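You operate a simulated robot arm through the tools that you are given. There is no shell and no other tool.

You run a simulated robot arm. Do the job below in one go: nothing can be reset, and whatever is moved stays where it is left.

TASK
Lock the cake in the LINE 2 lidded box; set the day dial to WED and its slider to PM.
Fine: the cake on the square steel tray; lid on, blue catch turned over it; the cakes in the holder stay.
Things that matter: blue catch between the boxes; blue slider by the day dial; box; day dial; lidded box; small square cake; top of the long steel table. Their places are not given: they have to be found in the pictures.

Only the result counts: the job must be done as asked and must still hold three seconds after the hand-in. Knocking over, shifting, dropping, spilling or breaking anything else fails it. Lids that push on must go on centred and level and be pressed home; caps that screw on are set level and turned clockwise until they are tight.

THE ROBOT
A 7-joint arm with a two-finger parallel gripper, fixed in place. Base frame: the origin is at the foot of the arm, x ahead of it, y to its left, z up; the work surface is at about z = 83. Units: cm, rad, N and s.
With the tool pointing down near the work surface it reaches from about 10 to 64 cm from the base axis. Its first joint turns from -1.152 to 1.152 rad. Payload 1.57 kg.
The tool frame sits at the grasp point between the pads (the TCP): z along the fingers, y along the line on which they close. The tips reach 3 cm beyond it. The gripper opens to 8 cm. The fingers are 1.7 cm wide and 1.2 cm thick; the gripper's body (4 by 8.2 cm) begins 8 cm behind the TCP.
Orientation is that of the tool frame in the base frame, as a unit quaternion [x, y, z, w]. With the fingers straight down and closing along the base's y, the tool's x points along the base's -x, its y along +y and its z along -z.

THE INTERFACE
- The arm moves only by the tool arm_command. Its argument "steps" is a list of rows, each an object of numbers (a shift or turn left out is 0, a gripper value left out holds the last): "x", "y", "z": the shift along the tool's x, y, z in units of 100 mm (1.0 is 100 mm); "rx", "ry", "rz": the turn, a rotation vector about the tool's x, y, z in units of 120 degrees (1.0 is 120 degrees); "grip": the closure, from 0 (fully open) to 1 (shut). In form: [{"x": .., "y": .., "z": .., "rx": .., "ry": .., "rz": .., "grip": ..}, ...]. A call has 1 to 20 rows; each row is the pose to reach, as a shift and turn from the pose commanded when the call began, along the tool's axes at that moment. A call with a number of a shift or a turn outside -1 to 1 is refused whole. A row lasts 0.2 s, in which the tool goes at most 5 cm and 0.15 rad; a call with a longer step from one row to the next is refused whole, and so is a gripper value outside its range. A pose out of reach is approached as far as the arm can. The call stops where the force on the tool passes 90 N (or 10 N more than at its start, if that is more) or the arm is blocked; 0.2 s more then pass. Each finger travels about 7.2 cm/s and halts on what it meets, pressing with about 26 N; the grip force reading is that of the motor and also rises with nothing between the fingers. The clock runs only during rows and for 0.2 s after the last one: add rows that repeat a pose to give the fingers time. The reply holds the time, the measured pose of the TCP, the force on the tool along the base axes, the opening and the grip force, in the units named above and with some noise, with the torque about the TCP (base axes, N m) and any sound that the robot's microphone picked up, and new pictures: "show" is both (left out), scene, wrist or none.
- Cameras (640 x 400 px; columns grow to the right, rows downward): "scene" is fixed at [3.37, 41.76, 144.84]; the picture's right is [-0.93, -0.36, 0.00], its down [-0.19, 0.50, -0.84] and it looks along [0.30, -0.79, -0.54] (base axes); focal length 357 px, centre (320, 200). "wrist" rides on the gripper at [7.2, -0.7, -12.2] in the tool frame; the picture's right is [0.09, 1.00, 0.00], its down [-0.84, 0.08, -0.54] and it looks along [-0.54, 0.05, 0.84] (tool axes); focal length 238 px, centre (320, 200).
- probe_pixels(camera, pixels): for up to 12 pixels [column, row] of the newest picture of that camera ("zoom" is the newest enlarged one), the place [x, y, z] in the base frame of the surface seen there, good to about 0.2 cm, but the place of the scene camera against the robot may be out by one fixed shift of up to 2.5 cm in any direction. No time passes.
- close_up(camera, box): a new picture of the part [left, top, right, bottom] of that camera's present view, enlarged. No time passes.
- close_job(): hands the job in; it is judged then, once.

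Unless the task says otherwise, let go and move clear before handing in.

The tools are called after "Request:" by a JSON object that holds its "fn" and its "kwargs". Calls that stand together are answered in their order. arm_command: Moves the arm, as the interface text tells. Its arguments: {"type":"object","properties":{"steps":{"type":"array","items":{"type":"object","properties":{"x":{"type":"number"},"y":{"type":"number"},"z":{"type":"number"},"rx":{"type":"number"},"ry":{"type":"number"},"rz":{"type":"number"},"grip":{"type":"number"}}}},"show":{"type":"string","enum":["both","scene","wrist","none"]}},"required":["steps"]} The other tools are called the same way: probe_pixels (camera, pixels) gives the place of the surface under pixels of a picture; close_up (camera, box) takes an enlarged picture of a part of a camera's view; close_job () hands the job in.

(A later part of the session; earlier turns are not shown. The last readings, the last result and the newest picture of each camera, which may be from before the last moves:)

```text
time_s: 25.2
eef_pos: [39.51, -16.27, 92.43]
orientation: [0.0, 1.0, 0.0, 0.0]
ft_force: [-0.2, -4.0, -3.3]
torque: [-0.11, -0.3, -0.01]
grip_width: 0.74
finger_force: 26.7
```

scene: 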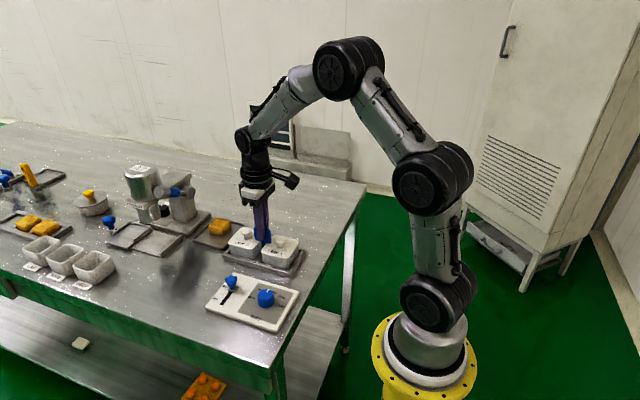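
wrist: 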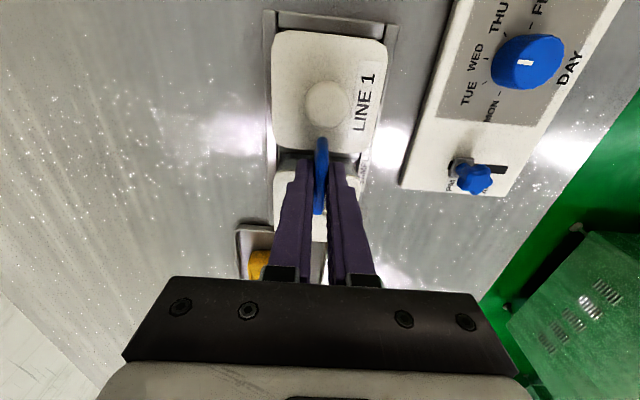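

The plate is gripped at 0.74 cm. I'll try a small clockwise turn and read the torque.

Request:
{"fn": "arm_command", "kwargs": {"steps": [{"rz": 0.04}, {"rz": 0.08}, {"rz": 0.12}, {"rz": 0.16}, {"rz": 0.16}], "show": "wrist"}}

```text
time_s: 26.4
eef_pos: [39.6, -16.16, 92.41]
orientation: [0.168, 0.986, 0.0, 0.001]
ft_force: [-1.9, -8.8, 5.1]
torque: [0.1, 0.77, 0.77]
grip_width: 1.36
finger_force: 29.9
```

wrist: 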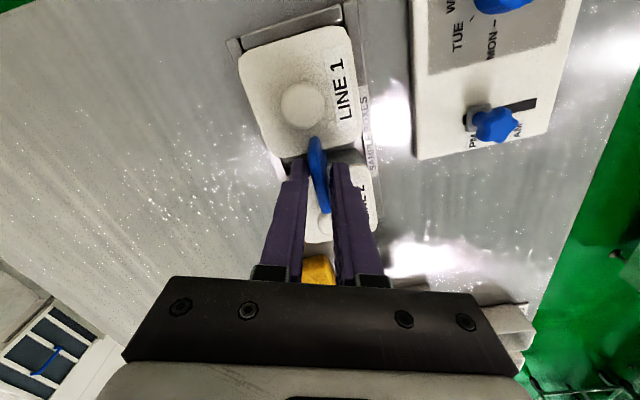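

The plate resists clockwise turning: torque is 0.77 N m and the fingers spread to 1.36 cm. I'll go back and try the other way.

Request:
{"fn": "arm_command", "kwargs": {"steps": [{"rz": -0.05}, {"rz": -0.1}, {"rz": -0.16}, {"rz": -0.16}, {"rz": -0.2}, {"rz": -0.24}, {"rz": -0.24}], "show": "wrist"}}

```text
time_s: 28.0
eef_pos: [39.52, -16.21, 92.44]
orientation: [-0.084, 0.996, 0.0, -0.002]
ft_force: [-12.0, -15.9, -3.1]
torque: [-0.33, -0.3, -0.04]
grip_width: 0.77
finger_force: 26.7
```

wrist: 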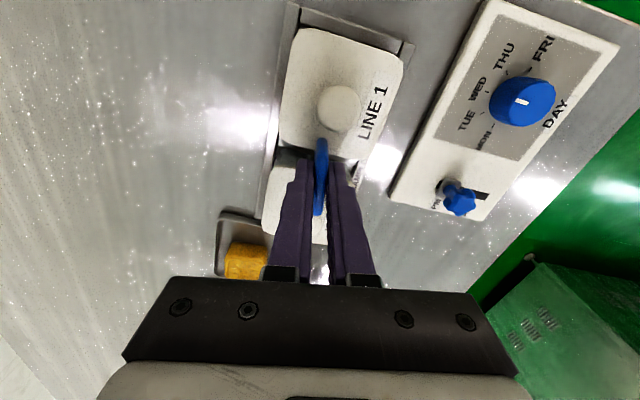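

At -10° there's no torque and the plate follows, so it turns counter-clockwise. I'll continue that way.

Request:
{"fn": "arm_command", "kwargs": {"steps": [{"rz": -0.06}, {"rz": -0.12}, {"rz": -0.18}, {"rz": -0.24}, {"rz": -0.3}, {"rz": -0.3}], "show": "wrist"}}

```text
time_s: 29.4
eef_pos: [39.5, -16.37, 92.47]
orientation: [-0.389, 0.921, -0.002, 0.0]
ft_force: [0.2, -25.4, -14.4]
torque: [-0.56, 0.02, -0.07]
grip_width: 0.79
finger_force: 27.2
```

wrist: 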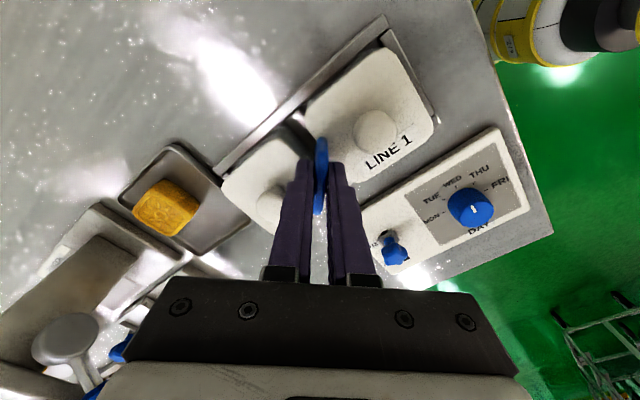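

The plate follows past 45°, but a -25 N side load shows my axis is slightly off. I'll shift 0.15 cm toward -y while finishing the 90° turn.

Request:
{"fn": "arm_command", "kwargs": {"steps": [{"x": 0.0106, "y": -0.0106, "rz": -0.05}, {"x": 0.0106, "y": -0.0106, "rz": -0.11}, {"x": 0.0106, "y": -0.0106, "rz": -0.17}, {"x": 0.0106, "y": -0.0106, "rz": -0.23}, {"x": 0.0106, "y": -0.0106, "rz": -0.29}, {"x": 0.0106, "y": -0.0106, "rz": -0.35}, {"x": 0.0106, "y": -0.0106, "rz": -0.37}, {"x": 0.0106, "y": -0.0106, "rz": -0.37}], "show": "both"}}

```text
time_s: 31.2
eef_pos: [39.75, -16.39, 92.41]
orientation: [0.708, -0.707, 0.003, -0.002]
ft_force: [20.6, -8.6, -13.5]
torque: [-0.07, -0.09, -0.06]
grip_width: 0.79
finger_force: 27.0
```

scene: 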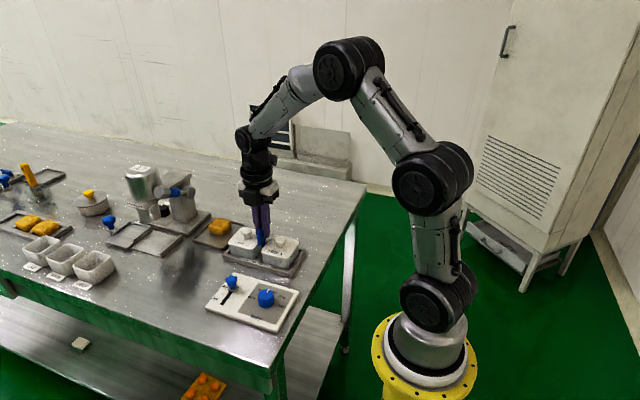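
wrist: 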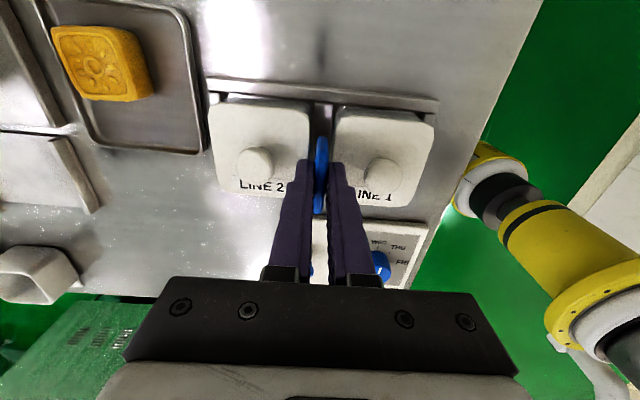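

The plate now lies along y in the gap between the lids. I'll open only slightly so the fingers stay clear of the knobs, and lift.

Request:
{"fn": "arm_command", "kwargs": {"steps": [{"grip": 0.75}, {"grip": 0.75}, {"z": -0.3}, {"z": -0.6}, {"z": -1.0}, {"z": -1.0}], "show": "both"}}

Request:
{"fn": "close_up", "kwargs": {"camera": "scene", "box": [200, 205, 310, 280]}}

Request:
{"fn": "close_up", "kwargs": {"camera": "wrist", "box": [200, 60, 440, 240]}}

```text
time_s: 32.6
eef_pos: [39.65, -16.37, 102.52]
orientation: [-0.707, 0.707, 0.0, 0.0]
ft_force: [-0.2, 0.2, 1.0]
torque: [0.0, 0.01, -0.02]
grip_width: 1.99
finger_force: 0.0
```

scene: 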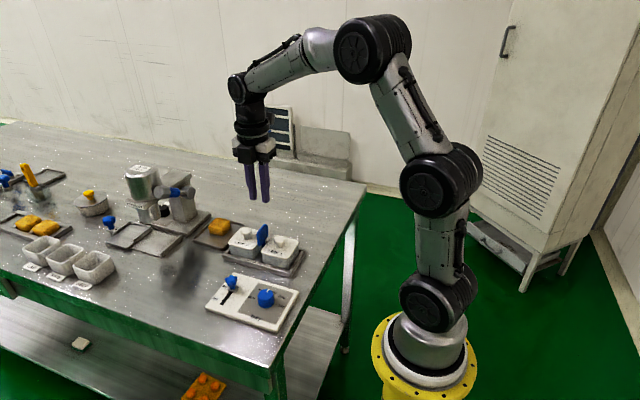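
wrist: 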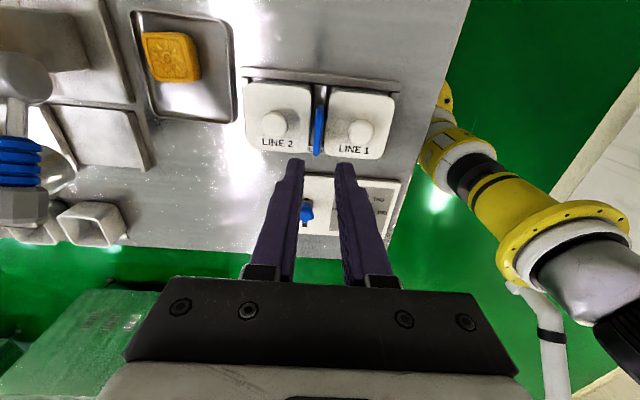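

```text
5.33 times, centred on (255, 242) of scene
```

zoom: 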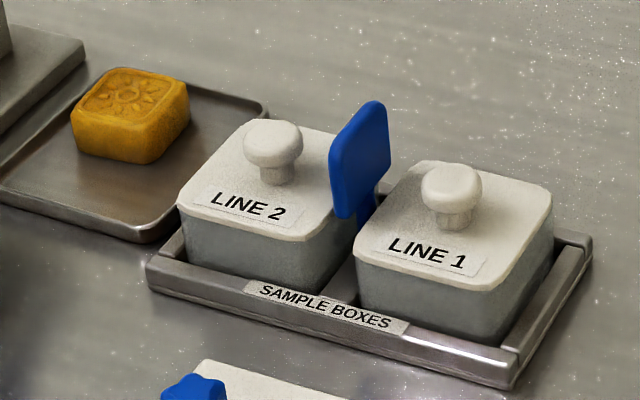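

```text
2.22 times, centred on (320, 150) of wrist
```

zoom: 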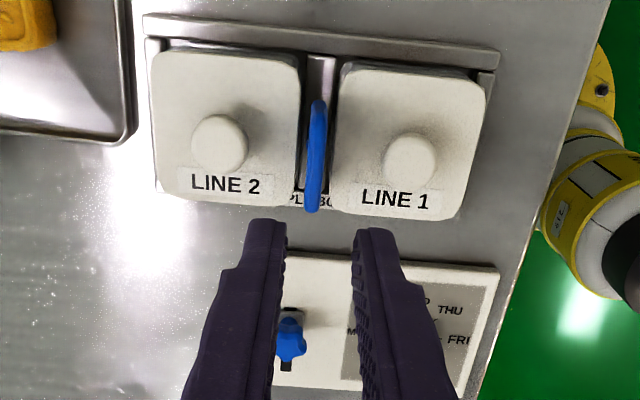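

The catch is out of both lids' way. I'll probe the LINE 2 knob and lid corners from this view.

Request:
{"fn": "probe_pixels", "kwargs": {"camera": "zoom", "pixels": [[220, 143], [193, 135], [247, 135], [220, 118], [220, 170], [155, 70], [297, 75], [155, 190], [292, 200], [225, 120], [318, 130], [410, 158]]}}

Request:
{"fn": "close_up", "kwargs": {"camera": "wrist", "box": [235, 70, 335, 170]}}

```text
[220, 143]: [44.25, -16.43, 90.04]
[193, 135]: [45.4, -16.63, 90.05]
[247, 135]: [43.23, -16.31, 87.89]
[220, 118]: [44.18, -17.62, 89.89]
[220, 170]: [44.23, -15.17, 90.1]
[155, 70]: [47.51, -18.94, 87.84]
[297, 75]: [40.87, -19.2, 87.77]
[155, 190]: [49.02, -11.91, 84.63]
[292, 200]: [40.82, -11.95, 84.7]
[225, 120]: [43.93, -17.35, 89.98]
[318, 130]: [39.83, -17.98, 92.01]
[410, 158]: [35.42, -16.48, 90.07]
```

```text
4.00 times, centred on (285, 120) of wrist
```

zoom: 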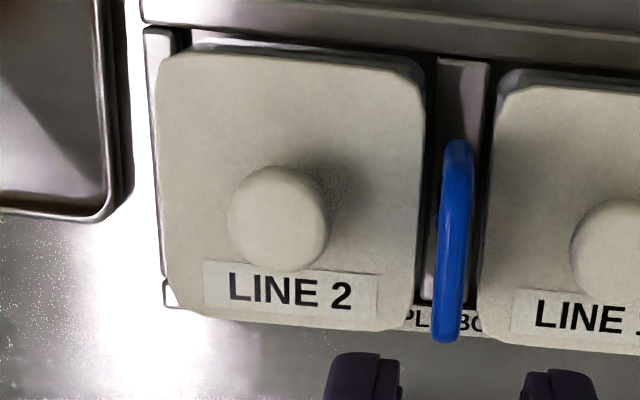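

Request:
{"fn": "probe_pixels", "kwargs": {"camera": "zoom", "pixels": [[163, 180], [420, 180], [290, 50], [290, 320], [280, 220], [235, 215], [325, 225], [280, 172], [275, 266], [180, 300], [150, 200], [450, 150]]}}

```text
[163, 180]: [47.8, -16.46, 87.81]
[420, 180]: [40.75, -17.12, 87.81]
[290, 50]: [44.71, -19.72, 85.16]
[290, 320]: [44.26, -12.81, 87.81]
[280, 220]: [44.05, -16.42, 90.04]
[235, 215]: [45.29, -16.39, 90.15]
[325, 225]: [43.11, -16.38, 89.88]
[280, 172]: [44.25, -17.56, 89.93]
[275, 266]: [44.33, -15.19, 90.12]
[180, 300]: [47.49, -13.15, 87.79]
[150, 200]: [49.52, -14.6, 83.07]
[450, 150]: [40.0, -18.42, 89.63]
```

LINE 2's lid is centred at about (44.25,-16.35), with the knob at (44.2,-16.4) and radius about 1.2. I'll turn the gripper back and move above the knob.

Request:
{"fn": "arm_command", "kwargs": {"steps": [{"y": -0.1, "rz": 0.06}, {"y": -0.2, "rz": 0.12}, {"y": -0.3, "rz": 0.18}, {"y": -0.4, "rz": 0.24}, {"y": -0.465, "rz": 0.3}, {"y": -0.465, "rz": 0.36}, {"y": -0.465, "rz": 0.42, "grip": 0.45}, {"y": -0.465, "rz": 0.48}, {"y": -0.465, "rz": 0.54}, {"y": -0.465, "rz": 0.6, "z": 0.1}, {"y": -0.465, "rz": 0.66, "z": 0.3}, {"y": -0.465, "rz": 0.72, "z": 0.5}, {"y": -0.465, "x": 0.007, "rz": 0.75, "z": 0.7}, {"y": -0.465, "x": 0.007, "rz": 0.75, "z": 0.7}], "show": "both"}}

```text
time_s: 35.6
eef_pos: [44.04, -16.5, 95.2]
orientation: [0.002, 1.0, 0.0, 0.0]
ft_force: [-0.4, 1.2, -0.1]
torque: [0.05, -0.03, 0.0]
grip_width: 4.41
finger_force: 0.1
```

scene: 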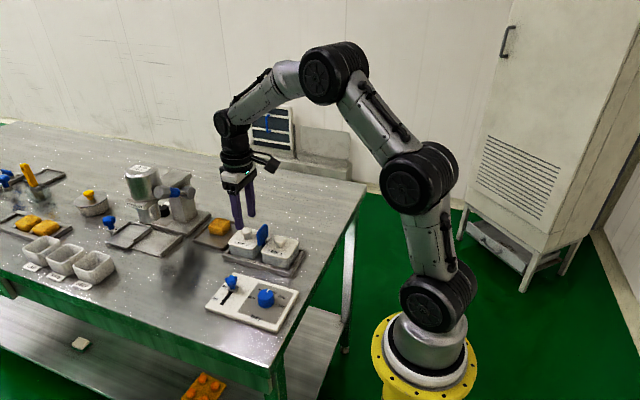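
wrist: 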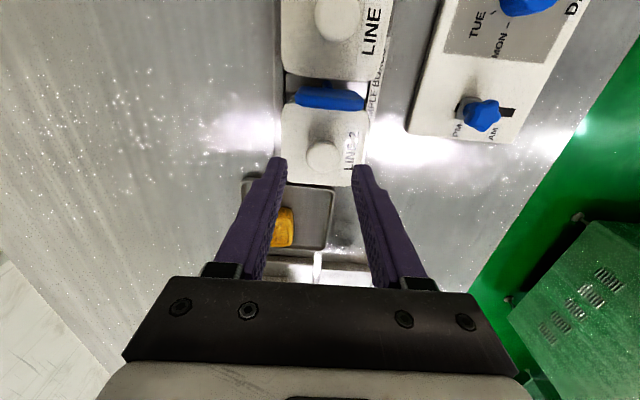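

The knob at wrist [322,155] is centred between the tips. I'll descend 4.0 cm and close on it.

Request:
{"fn": "arm_command", "kwargs": {"steps": [{"z": 0.2}, {"z": 0.35}, {"z": 0.4}, {"z": 0.4}, {"z": 0.4, "grip": 1}, {"z": 0.4, "grip": 1}, {"z": 0.4, "grip": 1}, {"z": 0.4, "grip": 1}], "show": "both"}}

```text
time_s: 37.4
eef_pos: [44.1, -16.4, 91.4]
orientation: [-0.001, 1.0, 0.0, 0.0]
ft_force: [0.5, -0.1, 0.3]
torque: [-0.01, -0.01, -0.03]
grip_width: 2.39
finger_force: 26.1
heard: snap
```

scene: 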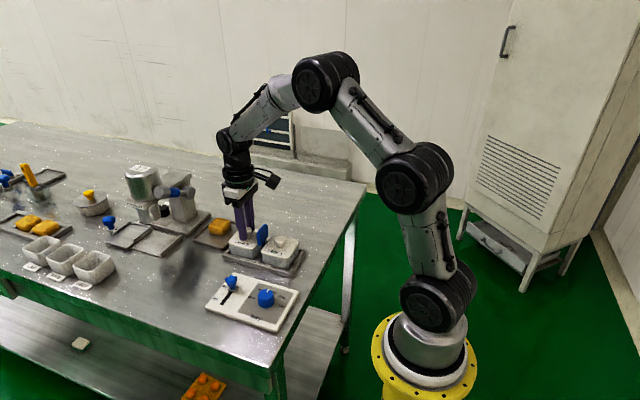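
wrist: 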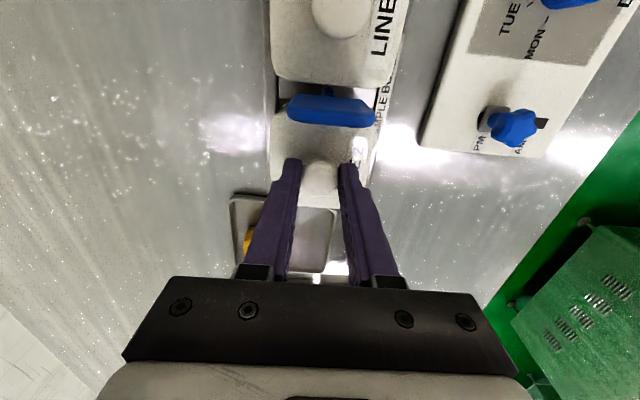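

A snap was heard as the knob was gripped at 2.39 cm; the lid may have come loose. I'll lift slowly and look.

Request:
{"fn": "arm_command", "kwargs": {"steps": [{"z": -0.05}, {"z": -0.1}, {"z": -0.2}, {"z": -0.35}, {"z": -0.5}, {"z": -0.5}], "show": "both"}}

Request:
{"fn": "close_up", "kwargs": {"camera": "scene", "box": [200, 185, 310, 280]}}

```text
time_s: 38.8
eef_pos: [44.06, -16.26, 96.37]
orientation: [0.001, 1.0, 0.0, 0.0]
ft_force: [0.8, -0.4, -0.7]
torque: [0.0, 0.02, -0.04]
grip_width: 2.44
finger_force: 26.0
```

scene: 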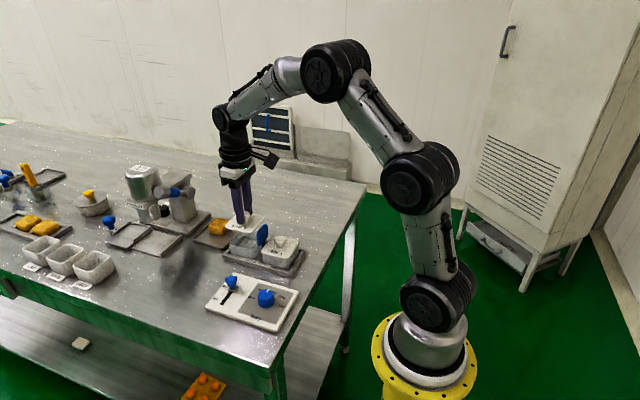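
wrist: 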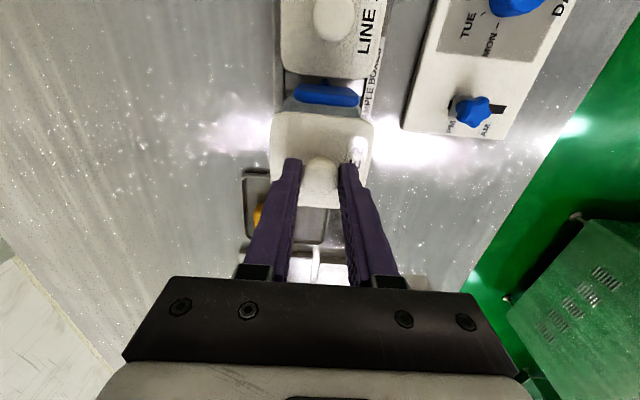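

```text
4.21 times, centred on (255, 232) of scene
```

zoom: 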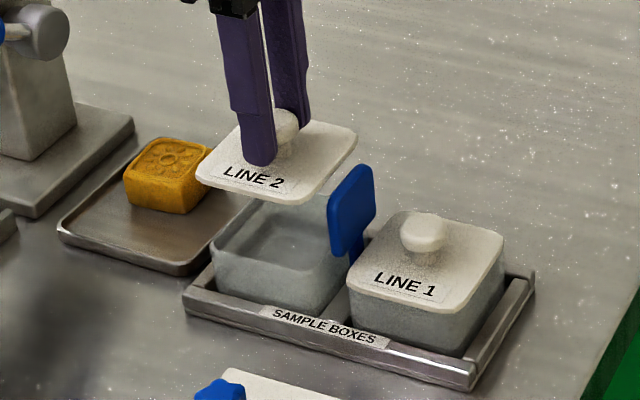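

The LINE 2 lid is off and hangs level, and the box is open and empty. I'll raise it 2 cm and carry it over bare table toward y≈-29.

Request:
{"fn": "arm_command", "kwargs": {"steps": [{"z": -0.2}, {"z": -0.2, "y": -0.25}, {"z": -0.2, "y": -0.55}, {"z": -0.2, "y": -0.85}, {"z": -0.2, "y": -1.0}, {"z": -0.2, "y": -1.0}], "show": "none"}}

Request:
{"fn": "arm_command", "kwargs": {"steps": [{"y": -0.15}, {"y": -0.3}, {"y": -0.3, "z": 0.3}, {"y": -0.3, "z": 0.6}, {"y": -0.3, "z": 0.8}, {"y": -0.3, "z": 0.8}], "show": "both"}}

```text
time_s: 40.2
eef_pos: [44.1, -26.06, 98.6]
orientation: [0.0, 1.0, 0.0, 0.0]
ft_force: [0.1, -1.3, -0.4]
torque: [-0.02, 0.01, 0.0]
grip_width: 2.45
finger_force: 26.1
```

```text
time_s: 41.6
eef_pos: [44.24, -29.38, 90.27]
orientation: [0.0, 1.0, 0.0, 0.0]
ft_force: [0.6, -0.2, -0.2]
torque: [0.01, 0.0, 0.0]
grip_width: 2.41
finger_force: 25.5
```

scene: 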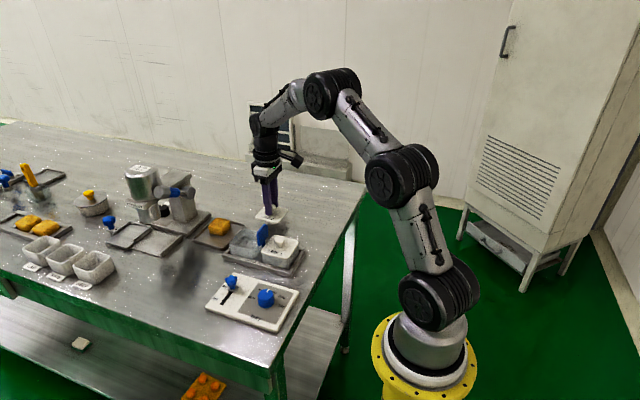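
wrist: 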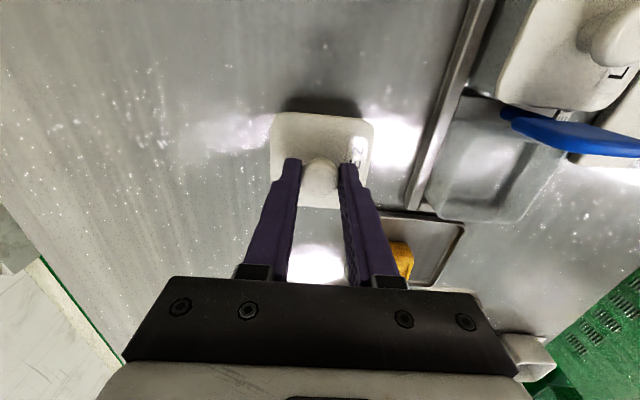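

The lid hangs over bare table with its top near z≈86.8. I'll look at its underside height from the scene view before lowering.

Request:
{"fn": "close_up", "kwargs": {"camera": "scene", "box": [230, 180, 310, 240]}}

Request:
{"fn": "arm_command", "kwargs": {"steps": [{"z": 0.1}, {"z": 0.2}, {"z": 0.23}, {"z": 0.23}], "show": "scene"}}

Request:
{"fn": "close_up", "kwargs": {"camera": "scene", "box": [230, 180, 310, 240]}}

```text
6.67 times, centred on (270, 210) of scene
```

zoom: 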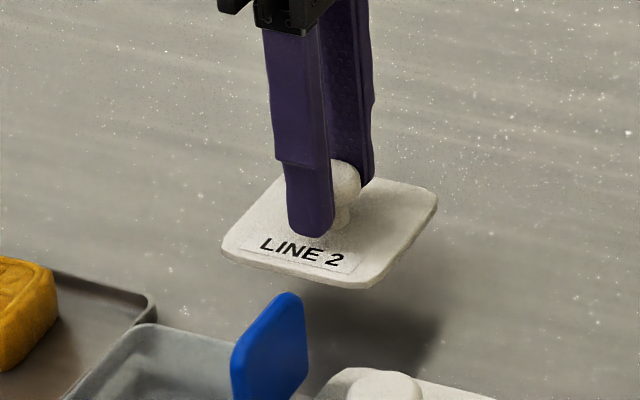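

```text
time_s: 42.6
eef_pos: [44.18, -29.45, 88.1]
orientation: [0.001, 1.0, 0.0, 0.0]
ft_force: [0.5, 0.4, -0.6]
torque: [0.0, -0.01, 0.02]
grip_width: 2.43
finger_force: 26.3
```

scene: 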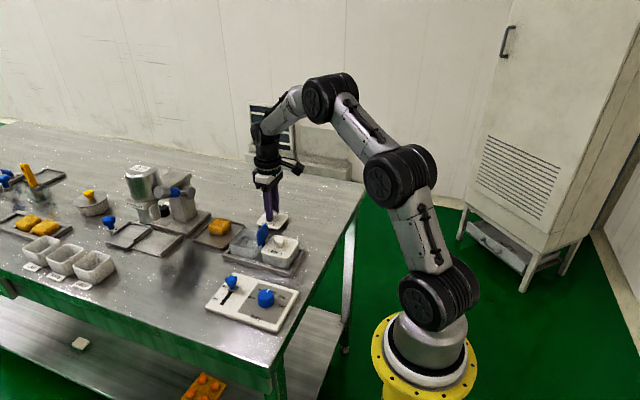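

```text
6.67 times, centred on (270, 210) of scene
```

zoom: 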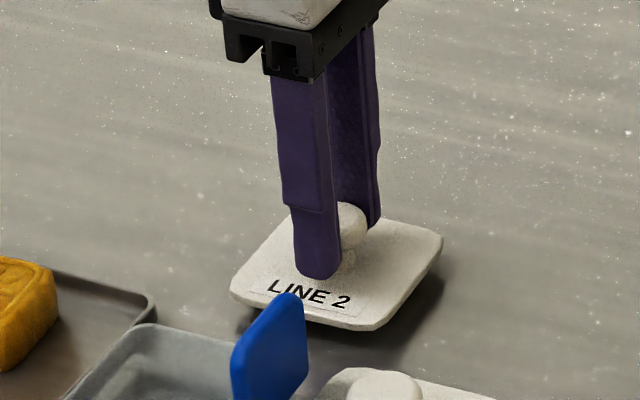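

There's still a small gap. I'll lower in small steps and watch the force.

Request:
{"fn": "arm_command", "kwargs": {"steps": [{"z": 0.02}, {"z": 0.04}, {"z": 0.05}, {"z": 0.05}], "show": "none"}}

Request:
{"fn": "arm_command", "kwargs": {"steps": [{"z": 0.01}, {"z": 0.02}, {"z": 0.02}], "show": "scene"}}

Request:
{"fn": "close_up", "kwargs": {"camera": "scene", "box": [230, 180, 310, 240]}}

```text
time_s: 43.6
eef_pos: [44.19, -29.36, 87.66]
orientation: [-0.001, 1.0, 0.0, 0.0]
ft_force: [0.7, 0.0, 0.4]
torque: [-0.05, -0.03, -0.01]
grip_width: 2.4
finger_force: 26.3
```

```text
time_s: 44.4
eef_pos: [44.17, -29.48, 87.49]
orientation: [0.0, 1.0, 0.0, 0.001]
ft_force: [-2.1, 1.5, 5.1]
torque: [0.03, 0.12, -0.01]
grip_width: 2.43
finger_force: 26.0
```

scene: 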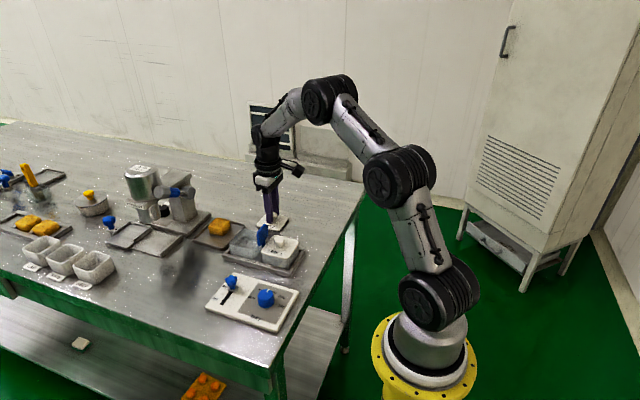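

```text
6.67 times, centred on (270, 210) of scene
```

zoom: 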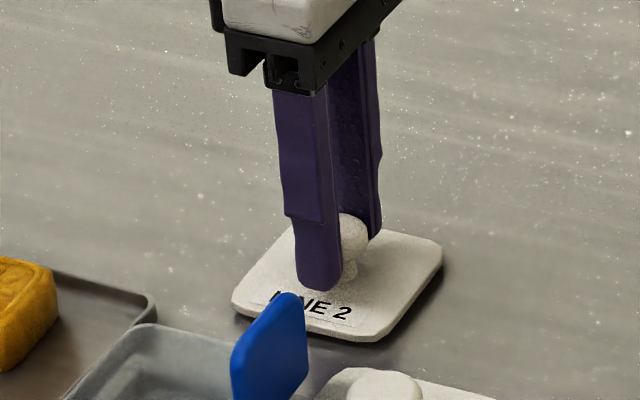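

5 N of contact shows the lid is resting on the table. I'll open and rise, then look at the cake.

Request:
{"fn": "arm_command", "kwargs": {"steps": [{"grip": 0.45}, {"grip": 0.45}, {"grip": 0.45}, {"z": -0.3}, {"z": -0.6}, {"z": -1.0}, {"z": -1.0}], "show": "none"}}

Request:
{"fn": "arm_command", "kwargs": {"steps": [{"y": 0.4}, {"y": 0.8, "z": -0.1}, {"x": -0.2, "y": 0.85, "z": -0.1}, {"x": -0.3, "y": 0.85, "z": -0.1}, {"x": -0.3, "y": 0.85, "z": -0.1}], "show": "both"}}

Request:
{"fn": "close_up", "kwargs": {"camera": "wrist", "box": [240, 70, 400, 240]}}

Request:
{"fn": "close_up", "kwargs": {"camera": "scene", "box": [190, 190, 310, 280]}}

```text
time_s: 46.0
eef_pos: [44.19, -29.25, 97.34]
orientation: [0.0, 1.0, 0.0, 0.0]
ft_force: [0.4, -0.8, 0.4]
torque: [0.0, -0.02, -0.03]
grip_width: 4.4
finger_force: 0.1
```

```text
time_s: 47.2
eef_pos: [47.17, -20.72, 98.4]
orientation: [0.001, 1.0, 0.001, 0.0]
ft_force: [-0.9, -0.5, 0.7]
torque: [-0.02, 0.03, 0.03]
grip_width: 4.4
finger_force: 0.1
```

scene: 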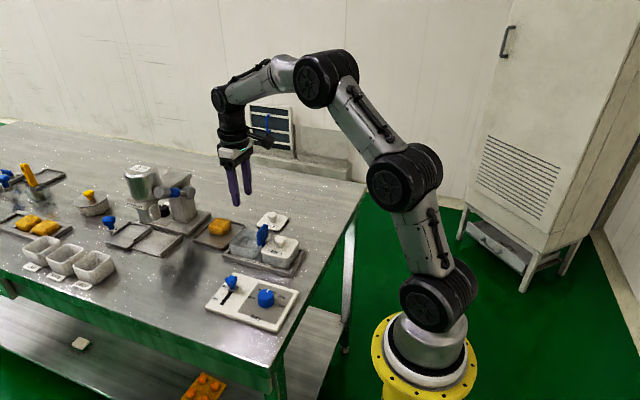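
wrist: 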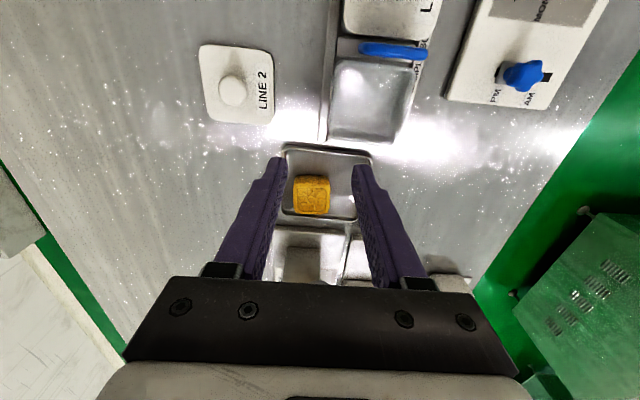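

```text
2.35 times, centred on (320, 155) of wrist
```

zoom: 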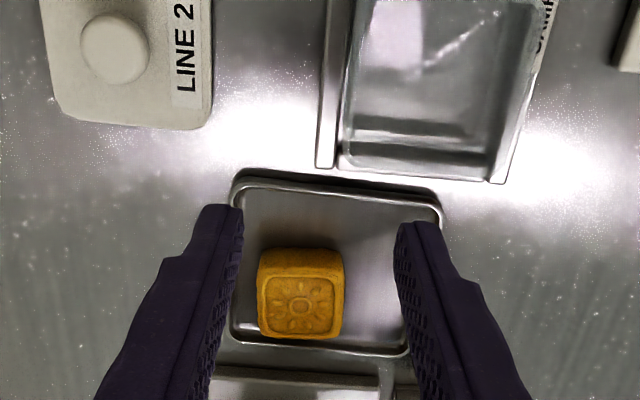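

```text
4.44 times, centred on (250, 235) of scene
```

zoom: 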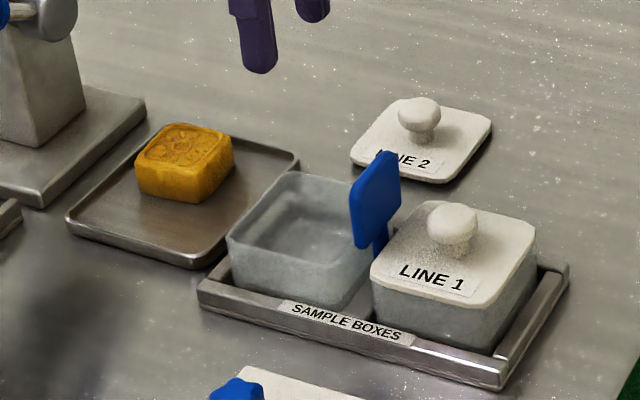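

The box is open and the cake sits on the tray's -y side (wrist [311,195]). I'll probe the cake, tray and box rim and floor.

Request:
{"fn": "close_up", "kwargs": {"camera": "wrist", "box": [270, 130, 390, 230]}}

Request:
{"fn": "probe_pixels", "kwargs": {"camera": "wrist", "pixels": [[341, 62], [408, 65], [334, 134], [399, 136], [370, 95], [345, 100], [400, 100], [365, 130], [365, 70], [365, 120]]}}

Request:
{"fn": "probe_pixels", "kwargs": {"camera": "zoom", "pixels": [[130, 270], [310, 270], [225, 255], [225, 430], [225, 345], [140, 340], [305, 345], [225, 300], [80, 200], [400, 250], [140, 420], [305, 420]]}}

```text
4.00 times, centred on (330, 180) of wrist
```

zoom: 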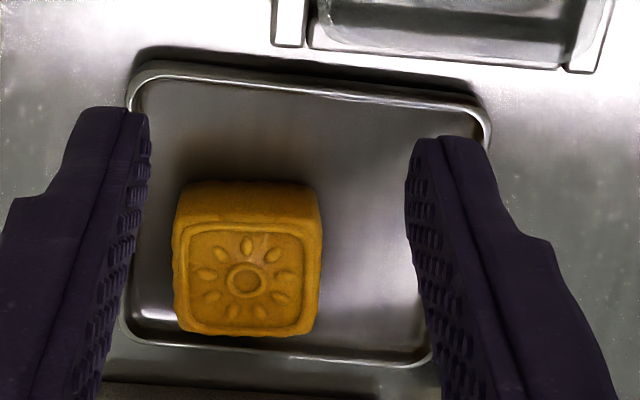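

```text
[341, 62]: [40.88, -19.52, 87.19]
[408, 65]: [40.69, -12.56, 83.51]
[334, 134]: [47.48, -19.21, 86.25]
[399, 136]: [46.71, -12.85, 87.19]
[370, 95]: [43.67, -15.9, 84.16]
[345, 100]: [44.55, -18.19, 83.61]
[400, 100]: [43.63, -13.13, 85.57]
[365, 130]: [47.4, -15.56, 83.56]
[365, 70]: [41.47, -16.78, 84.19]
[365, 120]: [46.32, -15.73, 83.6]
```

```text
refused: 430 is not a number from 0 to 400
```

Request:
{"fn": "probe_pixels", "kwargs": {"camera": "zoom", "pixels": [[180, 230], [318, 230], [245, 190], [245, 215], [245, 280], [245, 330], [178, 270], [316, 290], [350, 250], [130, 90], [485, 110], [120, 330]]}}

```text
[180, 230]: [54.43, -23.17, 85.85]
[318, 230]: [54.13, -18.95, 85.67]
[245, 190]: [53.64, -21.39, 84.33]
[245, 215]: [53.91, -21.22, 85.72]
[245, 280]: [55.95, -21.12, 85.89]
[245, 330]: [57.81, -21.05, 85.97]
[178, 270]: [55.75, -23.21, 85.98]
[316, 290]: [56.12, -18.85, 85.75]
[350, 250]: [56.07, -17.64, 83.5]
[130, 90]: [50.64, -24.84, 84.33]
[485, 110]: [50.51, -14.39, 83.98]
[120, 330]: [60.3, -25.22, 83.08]
```

The cake is centred at about (55.75,-21.05), roughly 4.3 cm wide, with its top at 85.9. The box opening is only about 6–6.5 cm, so finger clearance matters and I'll measure the interior closely.

Request:
{"fn": "close_up", "kwargs": {"camera": "wrist", "box": [320, 45, 430, 145]}}

```text
4.00 times, centred on (375, 95) of wrist
```

zoom: 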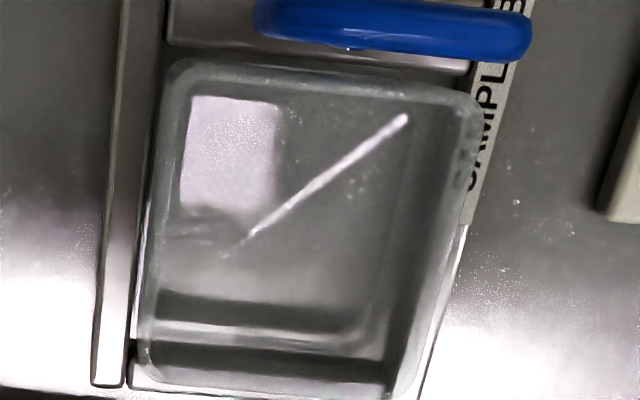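

Request:
{"fn": "probe_pixels", "kwargs": {"camera": "zoom", "pixels": [[152, 230], [160, 230], [170, 230], [180, 230], [462, 200], [450, 200], [435, 200], [420, 200], [300, 70], [300, 80], [300, 95], [300, 330]]}}

Request:
{"fn": "probe_pixels", "kwargs": {"camera": "zoom", "pixels": [[190, 280], [370, 280], [280, 110], [280, 300], [280, 345], [280, 375], [280, 385], [400, 130], [380, 330], [175, 330], [410, 350], [150, 370]]}}

```text
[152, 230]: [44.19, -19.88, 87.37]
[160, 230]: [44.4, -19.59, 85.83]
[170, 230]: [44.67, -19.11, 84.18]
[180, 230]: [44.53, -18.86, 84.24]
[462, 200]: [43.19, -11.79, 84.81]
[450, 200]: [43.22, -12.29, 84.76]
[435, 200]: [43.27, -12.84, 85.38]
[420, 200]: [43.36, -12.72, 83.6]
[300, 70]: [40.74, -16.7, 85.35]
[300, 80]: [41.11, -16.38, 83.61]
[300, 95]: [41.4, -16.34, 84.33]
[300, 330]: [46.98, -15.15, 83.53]
```

```text
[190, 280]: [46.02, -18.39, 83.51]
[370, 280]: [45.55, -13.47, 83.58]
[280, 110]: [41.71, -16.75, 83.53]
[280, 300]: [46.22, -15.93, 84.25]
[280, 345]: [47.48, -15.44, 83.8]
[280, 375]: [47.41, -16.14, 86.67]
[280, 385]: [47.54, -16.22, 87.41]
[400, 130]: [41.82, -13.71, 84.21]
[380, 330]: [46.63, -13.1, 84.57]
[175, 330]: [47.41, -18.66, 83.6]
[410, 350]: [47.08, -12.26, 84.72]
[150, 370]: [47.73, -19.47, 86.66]
```

The interior is about 6.3–6.5 cm wide and its floor is at about 84.2. I need the real fingertip thickness, so I'll probe the fingertips themselves.

Request:
{"fn": "close_up", "kwargs": {"camera": "wrist", "box": [255, 145, 385, 225]}}

Request:
{"fn": "probe_pixels", "kwargs": {"camera": "wrist", "pixels": [[272, 158], [276, 158], [281, 158], [284, 159], [286, 162], [256, 182], [262, 182], [280, 182], [355, 166], [360, 166], [366, 167], [371, 168]]}}

```text
4.92 times, centred on (320, 185) of wrist
```

zoom: 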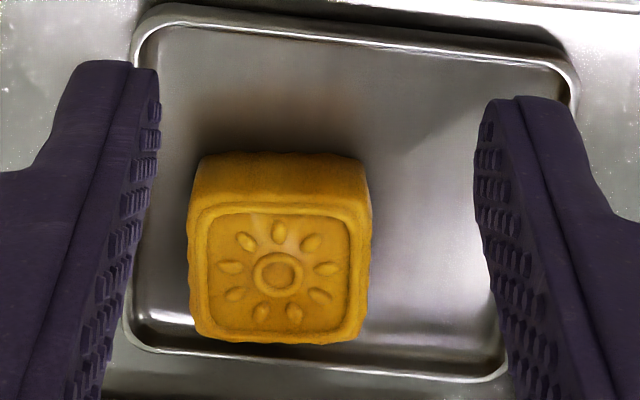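

```text
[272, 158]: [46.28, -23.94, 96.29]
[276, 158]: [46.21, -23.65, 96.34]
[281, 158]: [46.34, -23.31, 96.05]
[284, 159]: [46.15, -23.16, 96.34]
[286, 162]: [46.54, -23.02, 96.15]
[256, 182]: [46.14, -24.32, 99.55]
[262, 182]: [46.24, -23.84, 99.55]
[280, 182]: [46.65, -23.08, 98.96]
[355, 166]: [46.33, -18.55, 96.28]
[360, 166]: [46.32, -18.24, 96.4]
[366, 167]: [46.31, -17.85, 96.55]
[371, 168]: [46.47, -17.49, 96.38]
```

The tips are about 1.0 cm thick, so a gripped cake spans about 6.3 cm. It will go in best turned 45°, diagonal to the box. First I'll go above the cake.

Request:
{"fn": "arm_command", "kwargs": {"steps": [{"x": -0.4, "grip": 0.34}, {"x": -0.75, "y": -0.01}, {"x": -0.86, "y": -0.02, "z": 0.2}, {"x": -0.86, "y": -0.02, "z": 0.5}, {"x": -0.86, "y": -0.02, "z": 0.65}, {"x": -0.86, "y": -0.02, "z": 0.65}], "show": "both"}}

Request:
{"fn": "close_up", "kwargs": {"camera": "wrist", "box": [255, 125, 385, 225]}}

```text
time_s: 48.6
eef_pos: [55.79, -21.17, 91.66]
orientation: [0.0, 1.0, 0.0, 0.0]
ft_force: [-0.5, 0.0, -0.3]
torque: [0.0, -0.02, -0.01]
grip_width: 5.28
finger_force: 0.1
```

scene: 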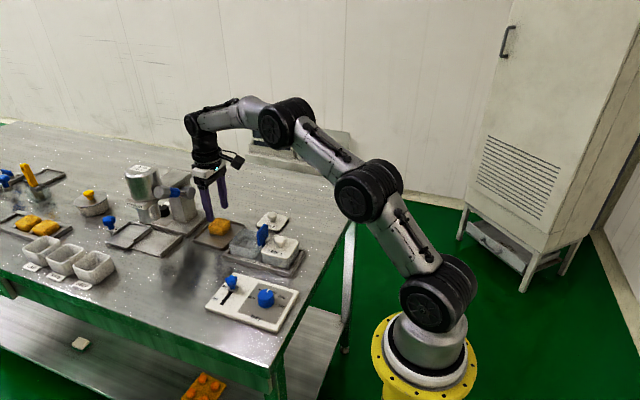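
wrist: 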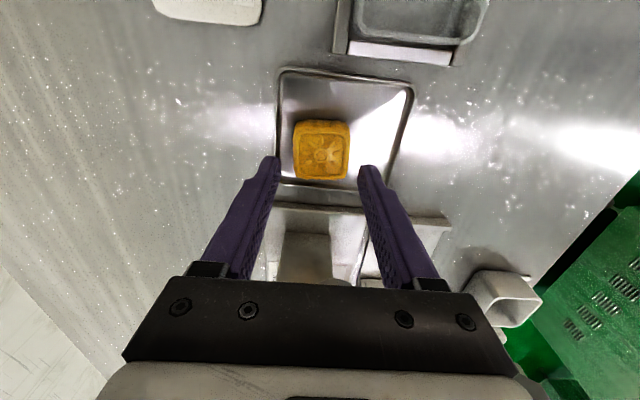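

```text
4.00 times, centred on (320, 175) of wrist
```

zoom: 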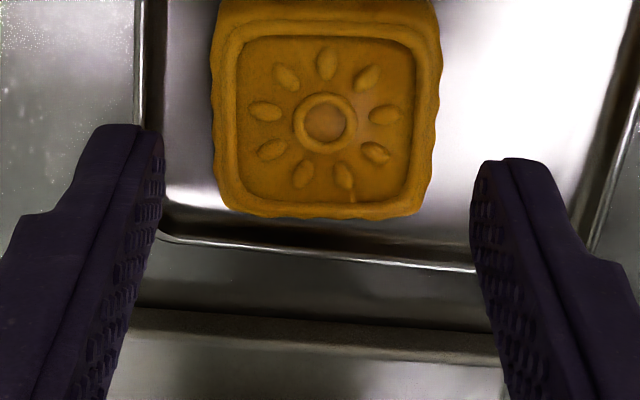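

Request:
{"fn": "probe_pixels", "kwargs": {"camera": "zoom", "pixels": [[222, 130], [432, 130], [325, 30], [325, 210], [325, 125], [235, 60], [425, 60], [240, 200], [410, 205], [325, 250], [325, 230], [140, 80]]}}

```text
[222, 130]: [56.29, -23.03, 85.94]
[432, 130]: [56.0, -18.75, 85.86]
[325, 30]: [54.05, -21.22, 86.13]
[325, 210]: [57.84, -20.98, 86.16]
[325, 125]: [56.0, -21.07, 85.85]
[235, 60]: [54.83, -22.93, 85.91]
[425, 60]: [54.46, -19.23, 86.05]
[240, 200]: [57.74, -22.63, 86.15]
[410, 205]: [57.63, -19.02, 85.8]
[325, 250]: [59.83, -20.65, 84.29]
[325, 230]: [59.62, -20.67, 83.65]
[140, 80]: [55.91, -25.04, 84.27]
```

The cake centre is at about (55.9,-20.95). I'll make a small correction, go down so the tips are at about 84.5, and close.

Request:
{"fn": "arm_command", "kwargs": {"steps": [{"x": -0.01, "y": 0.015, "z": 0.2}, {"x": -0.01, "y": 0.015, "z": 0.35}, {"x": -0.01, "y": 0.015, "z": 0.41}, {"x": -0.01, "y": 0.015, "z": 0.41}, {"x": -0.01, "y": 0.015, "z": 0.41, "grip": 1}, {"x": -0.01, "y": 0.015, "z": 0.41, "grip": 1}, {"x": -0.01, "y": 0.015, "z": 0.41, "grip": 1}], "show": "both"}}

```text
time_s: 50.2
eef_pos: [55.91, -21.16, 87.89]
orientation: [-0.001, 1.0, 0.0, 0.0]
ft_force: [0.2, 0.7, 0.3]
torque: [0.02, -0.03, 0.0]
grip_width: 4.69
finger_force: 25.6
```

scene: 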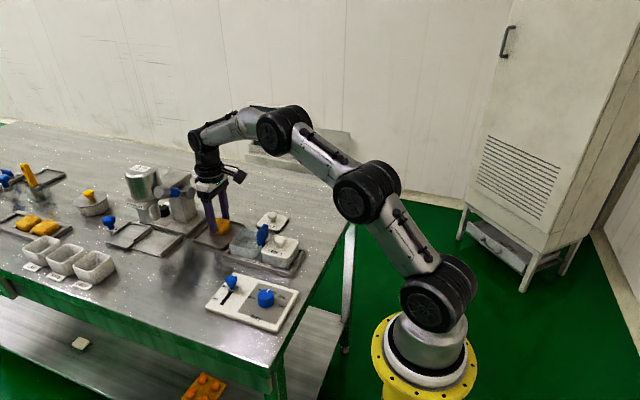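
wrist: 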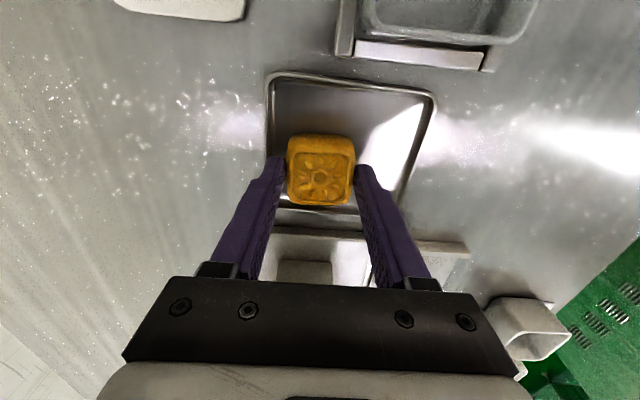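

The cake is held at 4.69 cm. That is wide for going into the box between two fingers, so I'll lift it clear, move toward the box, and measure the opening from close above before committing.

Request:
{"fn": "arm_command", "kwargs": {"steps": [{"z": -0.1}, {"z": -0.35}, {"z": -0.7}, {"z": -0.75, "x": 0.3, "y": 0.2}, {"z": -0.75, "x": 0.6, "y": 0.4}, {"z": -0.75, "x": 0.78, "y": 0.45}, {"z": -0.75, "x": 0.78, "y": 0.45}], "show": "both"}}

Request:
{"fn": "close_up", "kwargs": {"camera": "wrist", "box": [260, 50, 380, 150]}}

Request:
{"fn": "close_up", "kwargs": {"camera": "scene", "box": [215, 195, 305, 275]}}

```text
time_s: 51.8
eef_pos: [48.07, -16.47, 95.36]
orientation: [0.0, 1.0, 0.0, -0.001]
ft_force: [-0.5, 0.2, -0.8]
torque: [-0.02, 0.0, -0.03]
grip_width: 4.67
finger_force: 26.1
```

scene: 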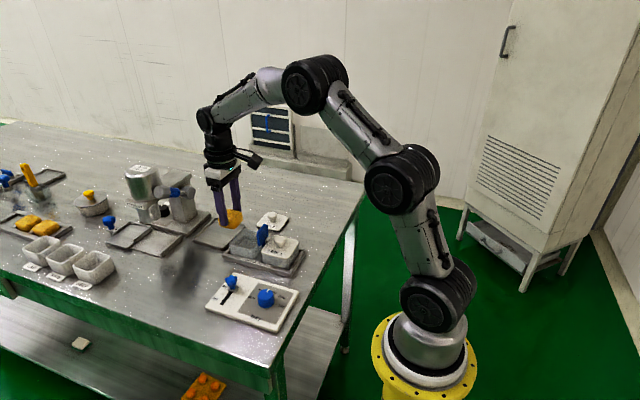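
wrist: 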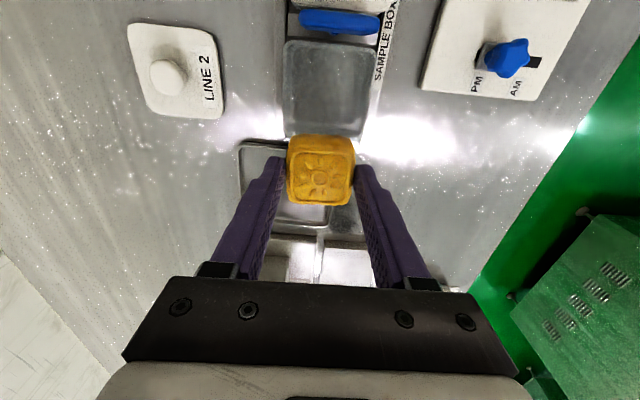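

```text
4.00 times, centred on (320, 100) of wrist
```

zoom: 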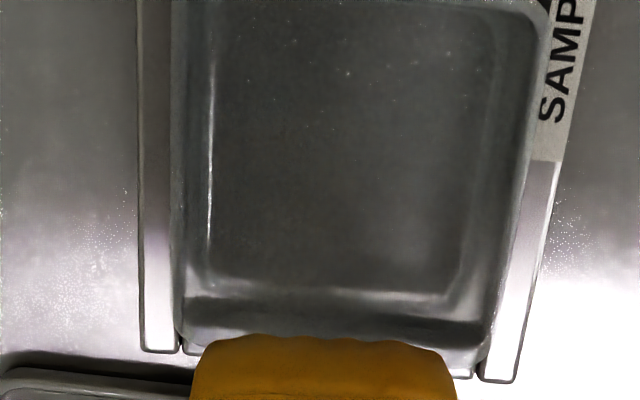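

```text
5.00 times, centred on (260, 235) of scene
```

zoom: 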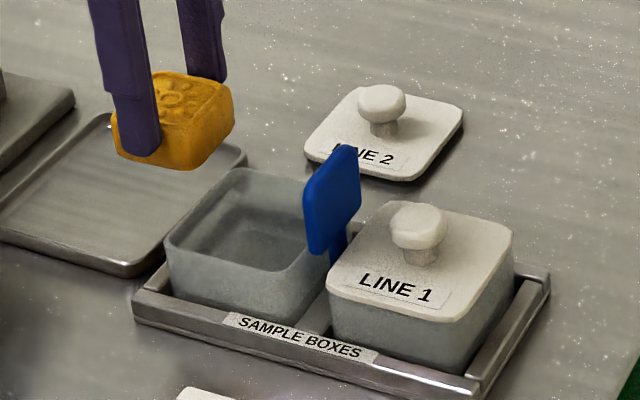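

The box is about 6.8 cm outside at the rim and about 5.9 cm inside at the floor. So the cake must go in square, with the fingertips staying at rim level. I'll centre over the box at (44.2,-16.35) and lower until the cake just enters.

Request:
{"fn": "arm_command", "kwargs": {"steps": [{"x": 0.2, "y": 0.005}, {"x": 0.385, "y": 0.005}, {"x": 0.385, "y": 0.005}, {"x": 0.385, "y": 0.005, "z": 0.15}, {"x": 0.385, "y": 0.005, "z": 0.15}], "show": "both"}}

Request:
{"fn": "close_up", "kwargs": {"camera": "scene", "box": [215, 195, 305, 275]}}

Request:
{"fn": "close_up", "kwargs": {"camera": "wrist", "box": [240, 90, 400, 230]}}

```text
time_s: 53.0
eef_pos: [44.4, -16.45, 93.95]
orientation: [0.0, 1.0, 0.0, 0.0]
ft_force: [-0.5, -0.4, -0.8]
torque: [0.0, 0.0, -0.03]
grip_width: 4.63
finger_force: 25.4
```

scene: 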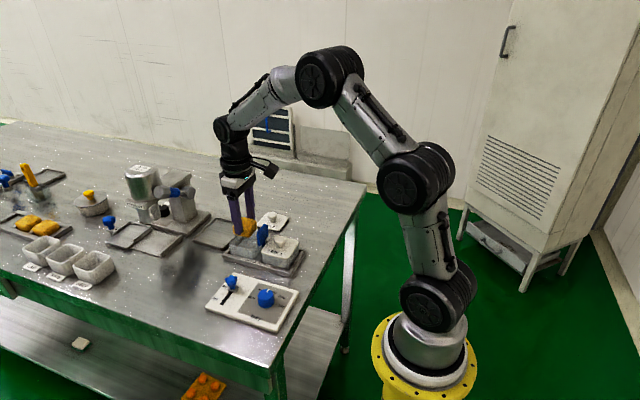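
wrist: 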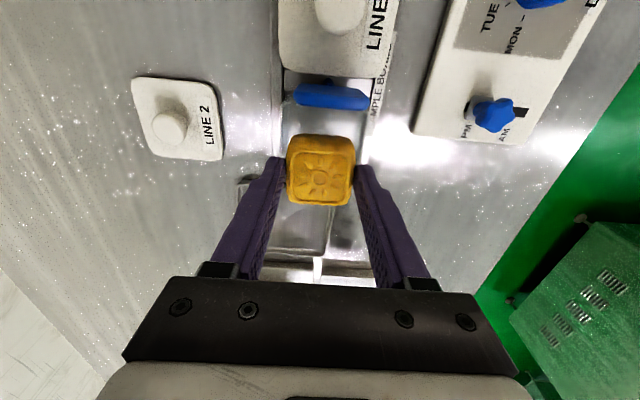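

```text
5.00 times, centred on (260, 235) of scene
```

zoom: 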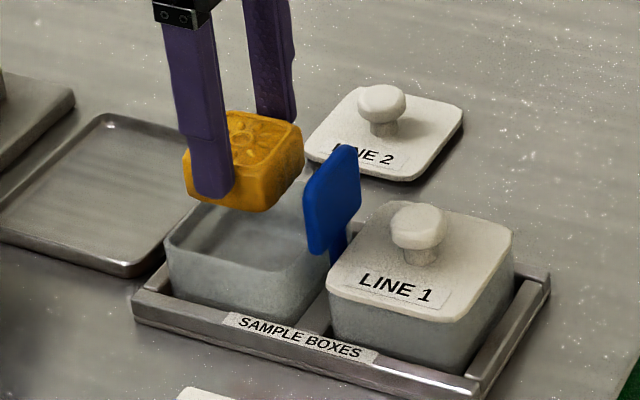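

```text
2.86 times, centred on (320, 160) of wrist
```

zoom: 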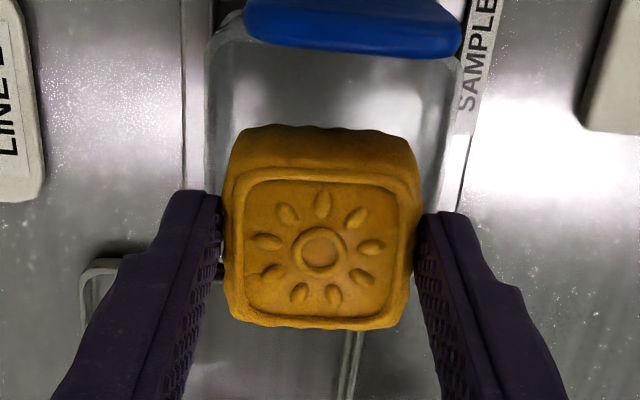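

Request:
{"fn": "probe_pixels", "kwargs": {"camera": "zoom", "pixels": [[320, 130], [320, 180], [320, 315], [232, 230], [410, 230], [320, 250], [240, 180], [405, 300], [208, 150], [455, 110], [330, 70], [205, 170]]}}

```text
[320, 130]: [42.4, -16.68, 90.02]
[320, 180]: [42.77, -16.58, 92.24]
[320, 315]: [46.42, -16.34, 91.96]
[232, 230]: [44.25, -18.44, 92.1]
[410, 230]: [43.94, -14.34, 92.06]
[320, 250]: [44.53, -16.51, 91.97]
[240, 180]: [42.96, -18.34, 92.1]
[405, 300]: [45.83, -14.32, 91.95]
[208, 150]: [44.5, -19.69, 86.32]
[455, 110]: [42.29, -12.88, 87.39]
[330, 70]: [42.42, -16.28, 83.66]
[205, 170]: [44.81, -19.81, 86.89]
```

The cake is held at about (44.5,-16.4) with its top at 92.1. I'll shift it 0.25 cm toward -x and lower until the tips are near rim height.

Request:
{"fn": "arm_command", "kwargs": {"steps": [{"x": 0.025}, {"x": 0.025, "z": 0.1}, {"x": 0.025, "z": 0.2}, {"x": 0.025, "z": 0.28}, {"x": 0.025, "z": 0.28}], "show": "both"}}

Request:
{"fn": "close_up", "kwargs": {"camera": "scene", "box": [215, 205, 305, 275]}}

Request:
{"fn": "close_up", "kwargs": {"camera": "wrist", "box": [240, 90, 400, 230]}}

```text
time_s: 54.2
eef_pos: [43.99, -16.62, 91.0]
orientation: [0.0, 1.0, 0.0, 0.0]
ft_force: [-0.1, -0.7, -0.3]
torque: [0.0, 0.02, 0.01]
grip_width: 4.62
finger_force: 26.5
```

scene: 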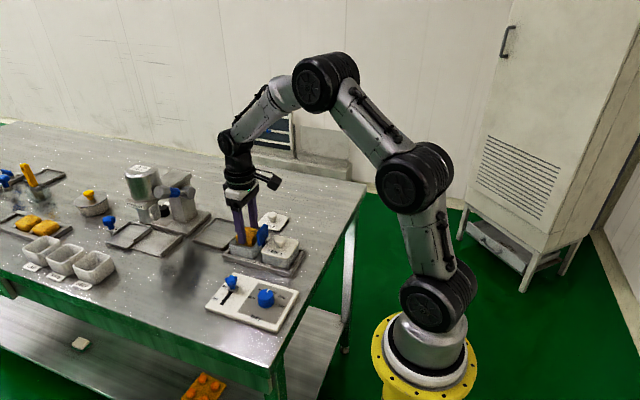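
wrist: 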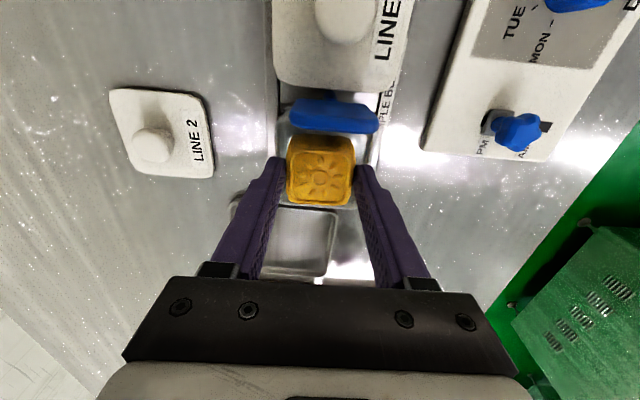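

```text
5.71 times, centred on (260, 240) of scene
```

zoom: 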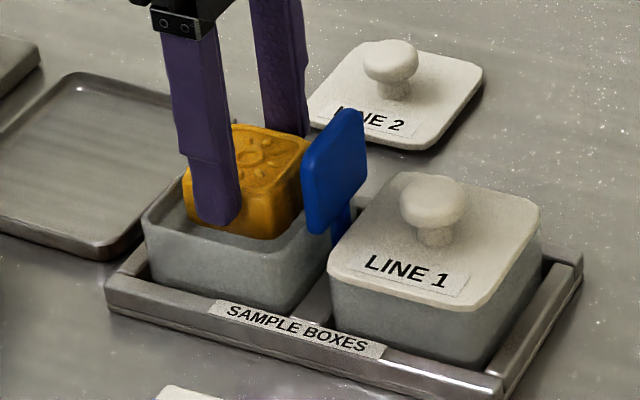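

```text
2.86 times, centred on (320, 160) of wrist
```

zoom: 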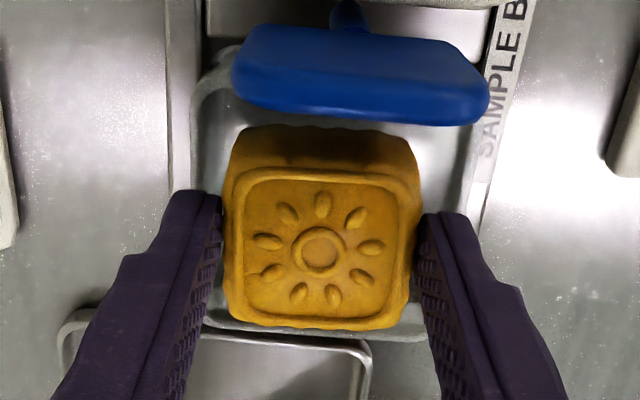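

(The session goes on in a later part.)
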